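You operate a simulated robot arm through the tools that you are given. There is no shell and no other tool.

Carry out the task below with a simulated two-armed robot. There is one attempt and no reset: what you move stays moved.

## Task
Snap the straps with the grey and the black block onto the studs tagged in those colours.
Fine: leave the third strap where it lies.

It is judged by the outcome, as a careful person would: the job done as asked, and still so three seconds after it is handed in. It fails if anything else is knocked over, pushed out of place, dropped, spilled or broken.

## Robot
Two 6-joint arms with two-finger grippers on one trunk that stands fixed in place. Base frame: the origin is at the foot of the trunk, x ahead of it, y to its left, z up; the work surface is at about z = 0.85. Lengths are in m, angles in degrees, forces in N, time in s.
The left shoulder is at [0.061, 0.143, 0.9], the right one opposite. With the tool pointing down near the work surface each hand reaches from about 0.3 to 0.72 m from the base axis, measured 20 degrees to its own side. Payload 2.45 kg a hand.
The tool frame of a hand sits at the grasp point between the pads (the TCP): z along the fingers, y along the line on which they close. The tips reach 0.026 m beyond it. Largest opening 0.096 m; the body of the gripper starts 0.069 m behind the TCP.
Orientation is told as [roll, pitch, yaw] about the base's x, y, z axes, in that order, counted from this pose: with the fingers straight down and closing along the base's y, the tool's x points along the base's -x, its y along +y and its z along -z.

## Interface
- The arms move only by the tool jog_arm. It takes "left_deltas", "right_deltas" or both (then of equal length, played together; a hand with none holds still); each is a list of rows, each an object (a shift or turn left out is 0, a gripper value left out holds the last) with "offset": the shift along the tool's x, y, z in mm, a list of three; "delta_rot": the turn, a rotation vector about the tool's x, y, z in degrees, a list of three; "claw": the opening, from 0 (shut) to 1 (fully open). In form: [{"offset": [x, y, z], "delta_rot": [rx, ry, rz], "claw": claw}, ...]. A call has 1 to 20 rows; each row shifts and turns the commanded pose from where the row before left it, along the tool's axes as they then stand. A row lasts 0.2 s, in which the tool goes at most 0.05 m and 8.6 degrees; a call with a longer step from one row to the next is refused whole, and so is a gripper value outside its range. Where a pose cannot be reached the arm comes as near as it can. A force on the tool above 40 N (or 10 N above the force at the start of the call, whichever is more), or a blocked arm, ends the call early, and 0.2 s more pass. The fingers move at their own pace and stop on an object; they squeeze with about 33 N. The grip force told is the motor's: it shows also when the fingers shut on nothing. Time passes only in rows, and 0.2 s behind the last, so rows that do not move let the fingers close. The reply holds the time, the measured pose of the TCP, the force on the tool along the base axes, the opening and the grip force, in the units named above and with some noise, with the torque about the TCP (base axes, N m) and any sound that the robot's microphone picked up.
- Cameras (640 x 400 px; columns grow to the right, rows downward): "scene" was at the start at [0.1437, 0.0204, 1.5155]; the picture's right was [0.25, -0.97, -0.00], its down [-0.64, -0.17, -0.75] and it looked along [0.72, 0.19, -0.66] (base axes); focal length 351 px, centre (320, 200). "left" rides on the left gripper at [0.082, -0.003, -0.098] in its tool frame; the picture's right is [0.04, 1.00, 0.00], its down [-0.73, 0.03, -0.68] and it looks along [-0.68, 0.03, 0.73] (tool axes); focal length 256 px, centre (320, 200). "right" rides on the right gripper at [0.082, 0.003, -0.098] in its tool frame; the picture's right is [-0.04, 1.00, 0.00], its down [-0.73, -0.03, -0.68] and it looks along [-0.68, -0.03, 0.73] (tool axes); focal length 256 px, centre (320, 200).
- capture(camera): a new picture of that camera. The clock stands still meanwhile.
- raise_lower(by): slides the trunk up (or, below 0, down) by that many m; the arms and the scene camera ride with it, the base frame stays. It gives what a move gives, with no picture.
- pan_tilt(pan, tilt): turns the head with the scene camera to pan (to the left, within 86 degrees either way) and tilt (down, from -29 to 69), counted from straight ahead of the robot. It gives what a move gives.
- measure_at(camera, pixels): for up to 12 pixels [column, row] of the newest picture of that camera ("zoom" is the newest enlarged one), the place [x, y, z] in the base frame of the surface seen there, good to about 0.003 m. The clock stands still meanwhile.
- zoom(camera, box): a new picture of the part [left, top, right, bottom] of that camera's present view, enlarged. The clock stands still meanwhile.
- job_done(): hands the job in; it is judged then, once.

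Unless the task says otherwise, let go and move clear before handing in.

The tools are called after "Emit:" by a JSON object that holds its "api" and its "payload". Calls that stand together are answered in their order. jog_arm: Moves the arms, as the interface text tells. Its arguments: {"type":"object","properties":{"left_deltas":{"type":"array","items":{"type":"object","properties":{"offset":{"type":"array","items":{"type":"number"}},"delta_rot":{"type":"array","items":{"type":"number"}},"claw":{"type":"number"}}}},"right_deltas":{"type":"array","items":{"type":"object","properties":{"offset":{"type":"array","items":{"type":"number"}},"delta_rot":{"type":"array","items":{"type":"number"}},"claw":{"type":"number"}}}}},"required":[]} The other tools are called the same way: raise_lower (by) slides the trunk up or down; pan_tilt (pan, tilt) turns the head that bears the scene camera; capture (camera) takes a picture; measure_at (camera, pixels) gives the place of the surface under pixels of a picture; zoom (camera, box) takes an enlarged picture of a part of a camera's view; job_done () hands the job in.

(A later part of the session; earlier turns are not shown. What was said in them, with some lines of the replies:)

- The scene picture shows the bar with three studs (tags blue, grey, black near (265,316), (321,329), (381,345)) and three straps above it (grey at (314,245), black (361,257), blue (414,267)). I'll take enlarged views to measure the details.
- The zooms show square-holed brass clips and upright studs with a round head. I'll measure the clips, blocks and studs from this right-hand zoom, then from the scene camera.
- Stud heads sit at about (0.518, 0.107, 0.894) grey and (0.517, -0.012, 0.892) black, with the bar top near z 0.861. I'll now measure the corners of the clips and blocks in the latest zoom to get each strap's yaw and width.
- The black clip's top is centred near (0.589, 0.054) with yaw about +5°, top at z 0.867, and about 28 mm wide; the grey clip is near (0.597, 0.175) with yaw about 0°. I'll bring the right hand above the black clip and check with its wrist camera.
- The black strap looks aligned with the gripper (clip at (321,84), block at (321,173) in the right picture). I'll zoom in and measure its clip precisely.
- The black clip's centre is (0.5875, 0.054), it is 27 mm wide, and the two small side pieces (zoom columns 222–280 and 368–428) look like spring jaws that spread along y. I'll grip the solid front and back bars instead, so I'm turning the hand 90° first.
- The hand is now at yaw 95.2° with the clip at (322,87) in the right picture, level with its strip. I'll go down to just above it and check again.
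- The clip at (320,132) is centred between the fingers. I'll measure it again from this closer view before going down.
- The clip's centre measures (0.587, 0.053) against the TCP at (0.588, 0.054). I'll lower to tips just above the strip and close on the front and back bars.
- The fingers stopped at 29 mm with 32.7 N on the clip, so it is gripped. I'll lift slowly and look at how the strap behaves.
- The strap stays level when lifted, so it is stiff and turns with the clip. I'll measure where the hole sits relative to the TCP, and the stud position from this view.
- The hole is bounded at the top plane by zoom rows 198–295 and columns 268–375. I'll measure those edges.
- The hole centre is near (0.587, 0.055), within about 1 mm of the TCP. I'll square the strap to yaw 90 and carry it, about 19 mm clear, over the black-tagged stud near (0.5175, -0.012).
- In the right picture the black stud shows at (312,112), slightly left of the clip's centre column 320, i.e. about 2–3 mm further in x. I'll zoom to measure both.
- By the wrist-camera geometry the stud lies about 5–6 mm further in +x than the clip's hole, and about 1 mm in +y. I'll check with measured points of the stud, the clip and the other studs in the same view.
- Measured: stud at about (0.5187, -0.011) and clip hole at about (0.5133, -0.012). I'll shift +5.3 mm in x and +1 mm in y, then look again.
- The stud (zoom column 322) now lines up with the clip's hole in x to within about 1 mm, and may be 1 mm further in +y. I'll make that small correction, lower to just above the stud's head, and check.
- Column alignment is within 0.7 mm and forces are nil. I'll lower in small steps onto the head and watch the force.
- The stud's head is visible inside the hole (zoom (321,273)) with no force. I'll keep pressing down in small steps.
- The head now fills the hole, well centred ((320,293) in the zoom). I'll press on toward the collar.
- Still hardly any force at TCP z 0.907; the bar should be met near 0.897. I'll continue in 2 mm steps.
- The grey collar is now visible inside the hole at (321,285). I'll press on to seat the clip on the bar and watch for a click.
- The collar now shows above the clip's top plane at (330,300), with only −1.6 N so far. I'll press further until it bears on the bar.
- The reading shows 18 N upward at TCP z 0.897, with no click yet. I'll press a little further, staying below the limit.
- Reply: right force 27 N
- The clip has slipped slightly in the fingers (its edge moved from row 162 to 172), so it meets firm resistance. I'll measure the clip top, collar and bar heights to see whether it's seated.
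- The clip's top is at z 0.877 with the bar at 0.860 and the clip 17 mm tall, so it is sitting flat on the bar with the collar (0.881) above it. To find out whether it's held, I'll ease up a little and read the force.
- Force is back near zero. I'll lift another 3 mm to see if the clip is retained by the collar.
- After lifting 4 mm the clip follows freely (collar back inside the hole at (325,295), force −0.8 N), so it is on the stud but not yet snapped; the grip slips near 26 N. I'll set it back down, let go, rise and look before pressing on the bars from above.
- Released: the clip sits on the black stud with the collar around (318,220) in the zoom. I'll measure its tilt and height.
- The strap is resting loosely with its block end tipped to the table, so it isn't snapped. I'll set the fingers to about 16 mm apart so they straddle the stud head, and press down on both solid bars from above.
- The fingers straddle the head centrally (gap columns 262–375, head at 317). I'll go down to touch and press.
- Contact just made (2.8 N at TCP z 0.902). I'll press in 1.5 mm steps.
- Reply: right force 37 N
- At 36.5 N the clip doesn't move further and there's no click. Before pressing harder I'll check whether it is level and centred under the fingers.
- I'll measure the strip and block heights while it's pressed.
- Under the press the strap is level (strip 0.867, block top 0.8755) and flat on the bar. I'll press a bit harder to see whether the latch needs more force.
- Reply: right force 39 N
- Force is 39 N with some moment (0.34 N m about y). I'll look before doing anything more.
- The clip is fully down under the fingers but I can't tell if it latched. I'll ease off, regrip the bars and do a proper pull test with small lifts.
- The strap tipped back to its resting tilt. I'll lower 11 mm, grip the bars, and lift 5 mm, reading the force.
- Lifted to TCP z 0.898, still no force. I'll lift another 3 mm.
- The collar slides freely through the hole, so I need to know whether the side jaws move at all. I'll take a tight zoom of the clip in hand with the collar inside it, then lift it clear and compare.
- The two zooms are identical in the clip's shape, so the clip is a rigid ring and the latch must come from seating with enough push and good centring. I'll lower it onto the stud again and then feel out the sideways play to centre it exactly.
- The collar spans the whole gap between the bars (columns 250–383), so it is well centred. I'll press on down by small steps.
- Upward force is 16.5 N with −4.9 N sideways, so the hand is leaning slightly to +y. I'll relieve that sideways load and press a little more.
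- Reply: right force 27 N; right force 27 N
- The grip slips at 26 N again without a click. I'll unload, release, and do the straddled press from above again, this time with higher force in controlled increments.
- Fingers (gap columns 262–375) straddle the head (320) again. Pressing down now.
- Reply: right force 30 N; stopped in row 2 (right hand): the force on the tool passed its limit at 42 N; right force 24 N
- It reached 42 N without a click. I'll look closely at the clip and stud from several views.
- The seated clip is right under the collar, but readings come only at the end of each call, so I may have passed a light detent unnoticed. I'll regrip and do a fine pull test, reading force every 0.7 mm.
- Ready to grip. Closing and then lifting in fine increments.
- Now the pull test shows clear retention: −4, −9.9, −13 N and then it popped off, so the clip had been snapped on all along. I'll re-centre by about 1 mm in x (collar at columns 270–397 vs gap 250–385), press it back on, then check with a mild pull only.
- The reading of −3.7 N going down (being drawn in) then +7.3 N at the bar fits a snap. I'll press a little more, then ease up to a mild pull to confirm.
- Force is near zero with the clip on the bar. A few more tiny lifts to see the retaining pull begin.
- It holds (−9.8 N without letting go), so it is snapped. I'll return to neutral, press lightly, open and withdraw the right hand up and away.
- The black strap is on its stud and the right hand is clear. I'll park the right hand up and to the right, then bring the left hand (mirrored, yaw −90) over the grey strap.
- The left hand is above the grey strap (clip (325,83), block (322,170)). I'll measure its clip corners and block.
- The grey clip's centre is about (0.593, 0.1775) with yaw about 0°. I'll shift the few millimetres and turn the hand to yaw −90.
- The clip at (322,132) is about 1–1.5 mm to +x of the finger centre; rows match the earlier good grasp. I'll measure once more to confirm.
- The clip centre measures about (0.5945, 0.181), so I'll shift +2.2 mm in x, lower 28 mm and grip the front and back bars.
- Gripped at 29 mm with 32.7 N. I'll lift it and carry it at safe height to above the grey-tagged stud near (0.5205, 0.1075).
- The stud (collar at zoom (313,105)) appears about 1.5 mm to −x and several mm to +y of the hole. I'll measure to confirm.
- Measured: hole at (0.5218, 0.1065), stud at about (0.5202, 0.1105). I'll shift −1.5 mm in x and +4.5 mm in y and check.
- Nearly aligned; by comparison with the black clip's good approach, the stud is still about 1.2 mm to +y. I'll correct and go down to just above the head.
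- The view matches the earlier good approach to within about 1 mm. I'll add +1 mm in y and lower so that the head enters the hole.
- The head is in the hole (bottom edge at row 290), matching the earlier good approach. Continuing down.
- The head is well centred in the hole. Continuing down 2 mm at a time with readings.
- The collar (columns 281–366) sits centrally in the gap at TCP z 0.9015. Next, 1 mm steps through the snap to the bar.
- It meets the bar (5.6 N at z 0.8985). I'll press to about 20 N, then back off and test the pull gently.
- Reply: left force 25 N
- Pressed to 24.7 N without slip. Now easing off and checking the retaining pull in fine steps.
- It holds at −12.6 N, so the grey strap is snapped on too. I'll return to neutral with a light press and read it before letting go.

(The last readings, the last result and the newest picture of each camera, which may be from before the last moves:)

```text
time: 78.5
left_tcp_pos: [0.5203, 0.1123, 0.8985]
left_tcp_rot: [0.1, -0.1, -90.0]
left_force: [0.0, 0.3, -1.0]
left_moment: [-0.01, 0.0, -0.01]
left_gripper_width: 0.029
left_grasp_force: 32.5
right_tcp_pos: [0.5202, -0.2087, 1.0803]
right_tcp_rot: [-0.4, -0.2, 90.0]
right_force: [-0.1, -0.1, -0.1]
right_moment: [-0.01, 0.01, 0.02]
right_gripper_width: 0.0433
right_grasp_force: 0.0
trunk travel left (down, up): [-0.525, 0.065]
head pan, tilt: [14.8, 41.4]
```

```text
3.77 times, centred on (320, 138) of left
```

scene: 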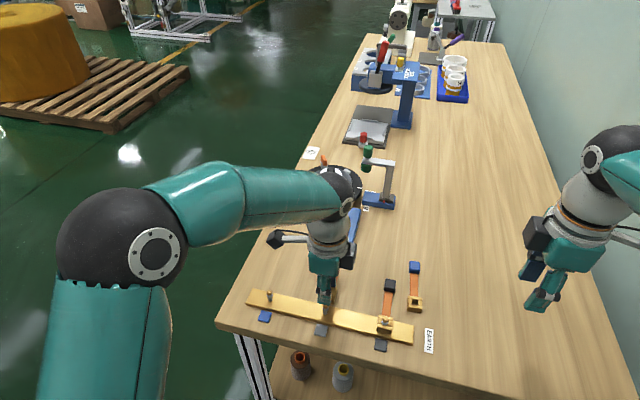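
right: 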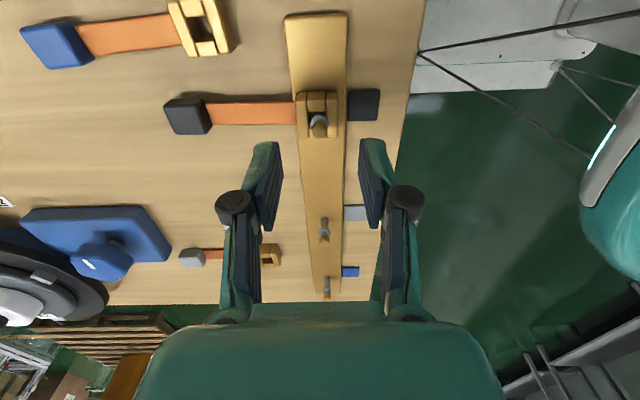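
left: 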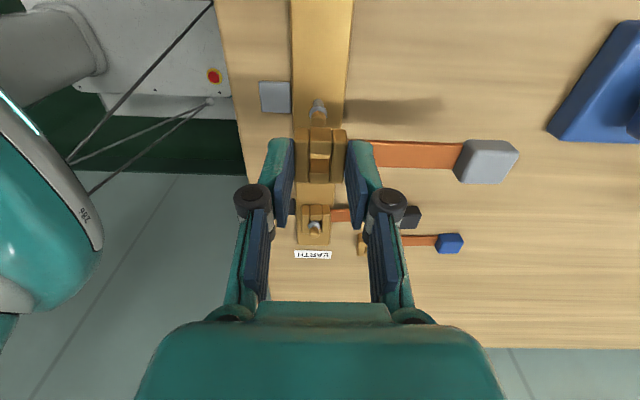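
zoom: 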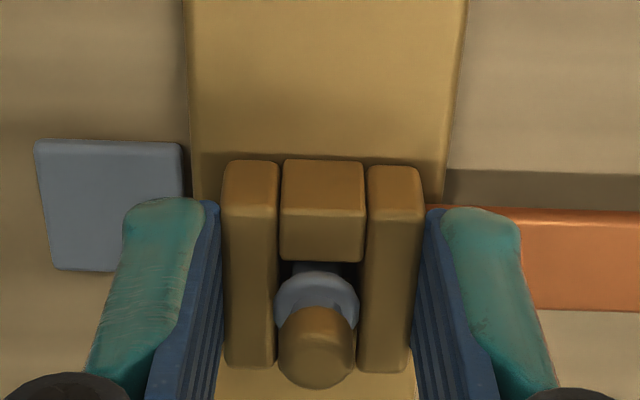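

Neutral at −1 N with the collar still above the clip (row 270). I'll press once more to be sure it's fully seated, back to neutral, check lightly, then open and withdraw.

Emit:
{"api": "jog_arm", "payload": {"left_deltas": [{"offset": [0, 0, 1.2]}, {"offset": [0, 0, 1.0]}, {}]}}

Emit:
{"api": "jog_arm", "payload": {"left_deltas": [{"offset": [0, 0, -1.2]}, {"offset": [0, 0, -1.0]}]}}

Emit:
{"api": "jog_arm", "payload": {"left_deltas": [{"offset": [0, 0, -0.8]}]}}

Emit:
{"api": "jog_arm", "payload": {"left_deltas": [{"offset": [0, 0, -0.5]}]}}

```text
time: 79.3
left_tcp_pos: [0.5202, 0.1135, 0.8978]
left_tcp_rot: [0.4, -0.1, -89.9]
left_force: [0.5, 2.3, 16.3]
left_moment: [0.08, 0.13, 0.01]
left_gripper_width: 0.0295
left_grasp_force: 32.7
right_tcp_pos: [0.5195, -0.209, 1.0808]
right_tcp_rot: [-0.3, -0.2, 89.9]
right_force: [0.0, -0.5, -0.7]
right_moment: [0.01, 0.03, -0.02]
right_gripper_width: 0.0431
right_grasp_force: 0.0
trunk travel left (down, up): [-0.525, 0.065]
head pan, tilt: [14.8, 41.4]
```

```text
time: 79.9
left_tcp_pos: [0.5196, 0.1123, 0.8982]
left_tcp_rot: [0.1, 0.0, -90.1]
left_force: [3.8, 3.3, 13.3]
left_moment: [0.07, -0.14, 0.05]
left_gripper_width: 0.0293
left_grasp_force: 33.0
right_tcp_pos: [0.5197, -0.208, 1.0795]
right_tcp_rot: [-0.4, -0.2, 89.9]
right_force: [-0.2, 0.6, -0.5]
right_moment: [0.0, 0.01, -0.01]
right_gripper_width: 0.0432
right_grasp_force: 0.1
trunk travel left (down, up): [-0.525, 0.065]
head pan, tilt: [14.8, 41.4]
```

```text
time: 80.3
left_tcp_pos: [0.5198, 0.1114, 0.8979]
left_tcp_rot: [-0.1, -0.1, -90.1]
left_force: [1.4, 0.8, 3.4]
left_moment: [-0.01, -0.11, 0.02]
left_gripper_width: 0.0292
left_grasp_force: 32.9
right_tcp_pos: [0.5197, -0.2089, 1.0791]
right_tcp_rot: [-0.3, -0.2, 90.0]
right_force: [1.1, 0.2, -0.1]
right_moment: [0.0, 0.02, 0.0]
right_gripper_width: 0.0434
right_grasp_force: 0.1
trunk travel left (down, up): [-0.525, 0.065]
head pan, tilt: [14.8, 41.4]
```

```text
time: 80.7
left_tcp_pos: [0.5182, 0.113, 0.8989]
left_tcp_rot: [-0.1, -0.1, -90.1]
left_force: [-0.9, 0.0, 0.2]
left_moment: [-0.02, 0.09, 0.01]
left_gripper_width: 0.0291
left_grasp_force: 33.0
right_tcp_pos: [0.5194, -0.2086, 1.0789]
right_tcp_rot: [-0.3, -0.2, 89.9]
right_force: [-0.4, 1.0, 0.5]
right_moment: [0.02, -0.01, -0.02]
right_gripper_width: 0.0435
right_grasp_force: 0.1
trunk travel left (down, up): [-0.525, 0.065]
head pan, tilt: [14.8, 41.4]
```

Neutral now (0.2 N) with the clip on the bar. I'll make one slight pull to confirm the hold, go back, then open and withdraw.

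Emit:
{"api": "jog_arm", "payload": {"left_deltas": [{"offset": [0, 0, -0.9]}]}}

Emit:
{"api": "jog_arm", "payload": {"left_deltas": [{"offset": [0, 0, 0.9]}, {"offset": [0, 0, 0.3]}, {"claw": 0.4}, {"claw": 0.45}, {}, {"offset": [0, 0, -8]}, {"offset": [0, 0, -20]}, {"offset": [0, 0, -30]}, {}]}}

Emit:
{"api": "capture", "payload": {"camera": "left"}}

Emit:
{"api": "zoom", "payload": {"camera": "left", "box": [265, 65, 375, 171]}}

```text
time: 81.1
left_tcp_pos: [0.5193, 0.1122, 0.9006]
left_tcp_rot: [-0.2, 0.1, -90.1]
left_force: [-2.5, -0.5, -6.8]
left_moment: [0.01, -0.01, 0.01]
left_gripper_width: 0.0292
left_grasp_force: 33.2
right_tcp_pos: [0.5212, -0.2083, 1.079]
right_tcp_rot: [-0.3, -0.2, 89.9]
right_force: [0.1, 0.0, -0.7]
right_moment: [0.0, -0.02, 0.0]
right_gripper_width: 0.0432
right_grasp_force: 0.0
trunk travel left (down, up): [-0.525, 0.065]
head pan, tilt: [14.8, 41.4]
```

```text
time: 83.1
left_tcp_pos: [0.5216, 0.1112, 0.9587]
left_tcp_rot: [0.0, -0.2, -90.1]
left_force: [0.5, -1.1, 0.2]
left_moment: [-0.04, 0.01, -0.02]
left_gripper_width: 0.0434
left_grasp_force: 0.0
right_tcp_pos: [0.5198, -0.2076, 1.0788]
right_tcp_rot: [-0.3, -0.2, 89.9]
right_force: [0.1, 0.2, 0.1]
right_moment: [-0.02, -0.01, 0.02]
right_gripper_width: 0.0431
right_grasp_force: 0.1
trunk travel left (down, up): [-0.525, 0.065]
head pan, tilt: [14.8, 41.4]
```

```text
taken
```

left: 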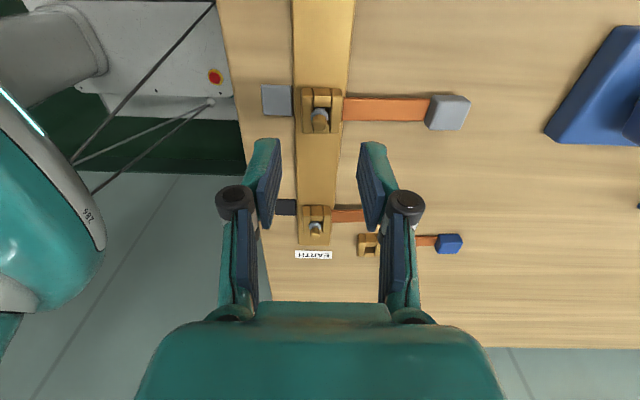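

```text
3.77 times, centred on (320, 118) of left
```

zoom: 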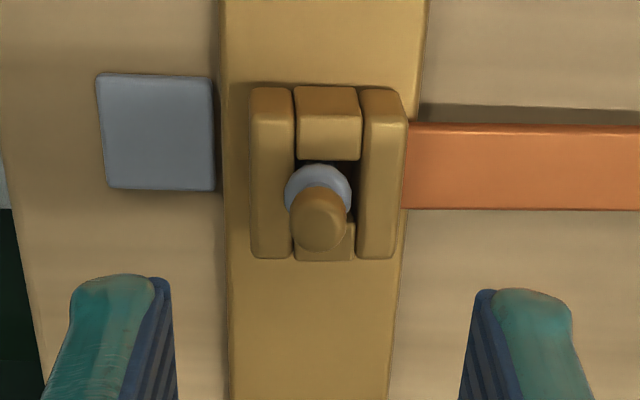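

Both straps are on their tagged studs and the grey one held at −6.8 N before release. I'll withdraw the left hand and check the whole scene.

Emit:
{"api": "jog_arm", "payload": {"left_deltas": [{"offset": [0, 0, -40]}, {"offset": [20, -20, -35]}, {"offset": [30, -25, -30]}, {"offset": [30, -25, -20]}, {"offset": [30, -25, 0]}, {}, {}]}}

Emit:
{"api": "capture", "payload": {"camera": "scene"}}

Emit:
{"api": "zoom", "payload": {"camera": "scene", "box": [230, 230, 450, 367]}}

```text
time: 84.7
left_tcp_pos: [0.422, 0.2198, 1.0821]
left_tcp_rot: [0.0, -0.1, -90.1]
left_force: [-0.3, 0.4, 0.3]
left_moment: [0.0, 0.03, 0.01]
left_gripper_width: 0.0434
left_grasp_force: 0.1
right_tcp_pos: [0.5188, -0.2084, 1.0795]
right_tcp_rot: [-0.4, -0.2, 90.0]
right_force: [-0.2, 0.5, 0.7]
right_moment: [0.01, -0.03, -0.05]
right_gripper_width: 0.043
right_grasp_force: 0.0
trunk travel left (down, up): [-0.525, 0.065]
head pan, tilt: [14.8, 41.4]
```

```text
taken
```

scene: 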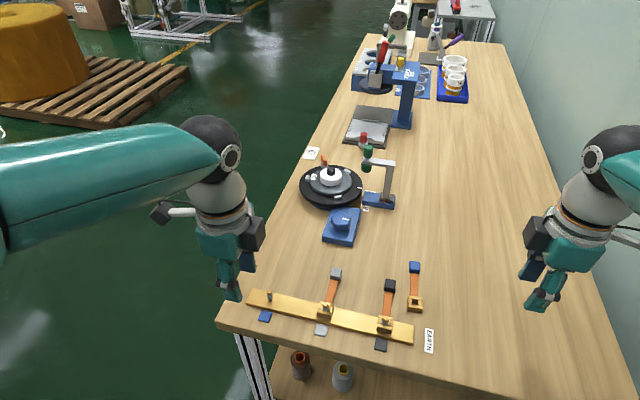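

```text
2.91 times, centred on (340, 298) of scene
```

zoom: 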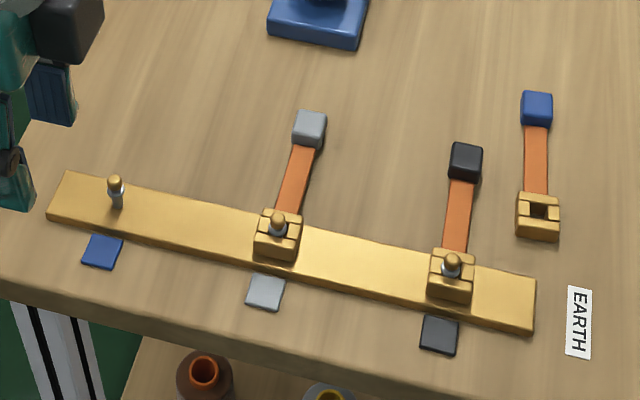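

The scene zoom shows the grey strap on the grey stud and the black on the black stud, with the blue strap untouched. I'll verify clip heights on both before handing in.

Emit:
{"api": "zoom", "payload": {"camera": "scene", "box": [310, 285, 400, 341]}}

Emit:
{"api": "measure_at", "payload": {"camera": "scene", "pixels": [[320, 315], [330, 318], [318, 309], [332, 309], [380, 329], [391, 331], [379, 322], [393, 323], [336, 272], [390, 284], [332, 290], [388, 303]]}}

```text
7.11 times, centred on (355, 313) of scene
```

zoom: 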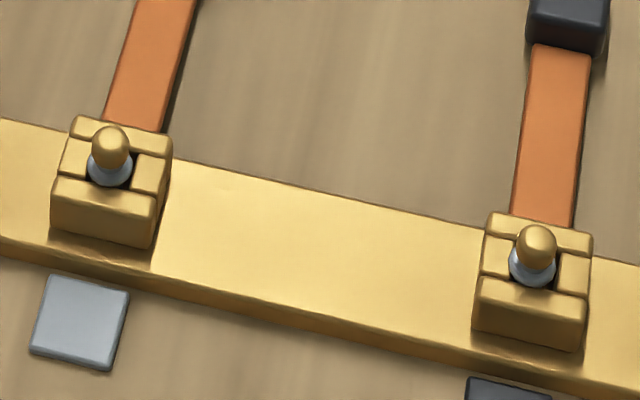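

```text
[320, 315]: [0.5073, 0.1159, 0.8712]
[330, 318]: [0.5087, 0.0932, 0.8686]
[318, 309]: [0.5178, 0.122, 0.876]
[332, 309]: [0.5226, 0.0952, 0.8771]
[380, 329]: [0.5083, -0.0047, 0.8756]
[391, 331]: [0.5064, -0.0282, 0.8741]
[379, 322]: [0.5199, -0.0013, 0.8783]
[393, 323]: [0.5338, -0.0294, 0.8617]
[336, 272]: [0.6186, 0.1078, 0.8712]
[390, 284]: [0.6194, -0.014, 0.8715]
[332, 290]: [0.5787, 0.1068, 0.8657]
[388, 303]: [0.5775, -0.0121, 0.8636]
```

Both clips sit at the same height (top about 0.876–0.878), below their collars and flat at the bar. Nothing else has moved and both hands are clear, so I'm handing the job in.

Emit:
{"api": "job_done", "payload": {}}

```text
The job is handed in.
```

The grey and black straps are both snapped onto the studs tagged in their colours, and the job is handed in.

- **Grey strap:** I fitted it with the left hand. It held a pull of about 12.6 N, and after being pressed down once more it held about 7 N.
- **Black strap:** I fitted it with the right hand. While working out how the latch behaves I pulled it off the stud, so it was snapped on more than once. After the final press it held a pull of about 10 N.
- **Everything else:** The blue strap is where it was, and the last scene picture shows nothing else moved.

No click was reported, so the pull tests are my evidence that they latched. Both clips rest on the bar below the stud collars, with their block ends tipped down slightly towards the table. Both hands are clear of the straps.
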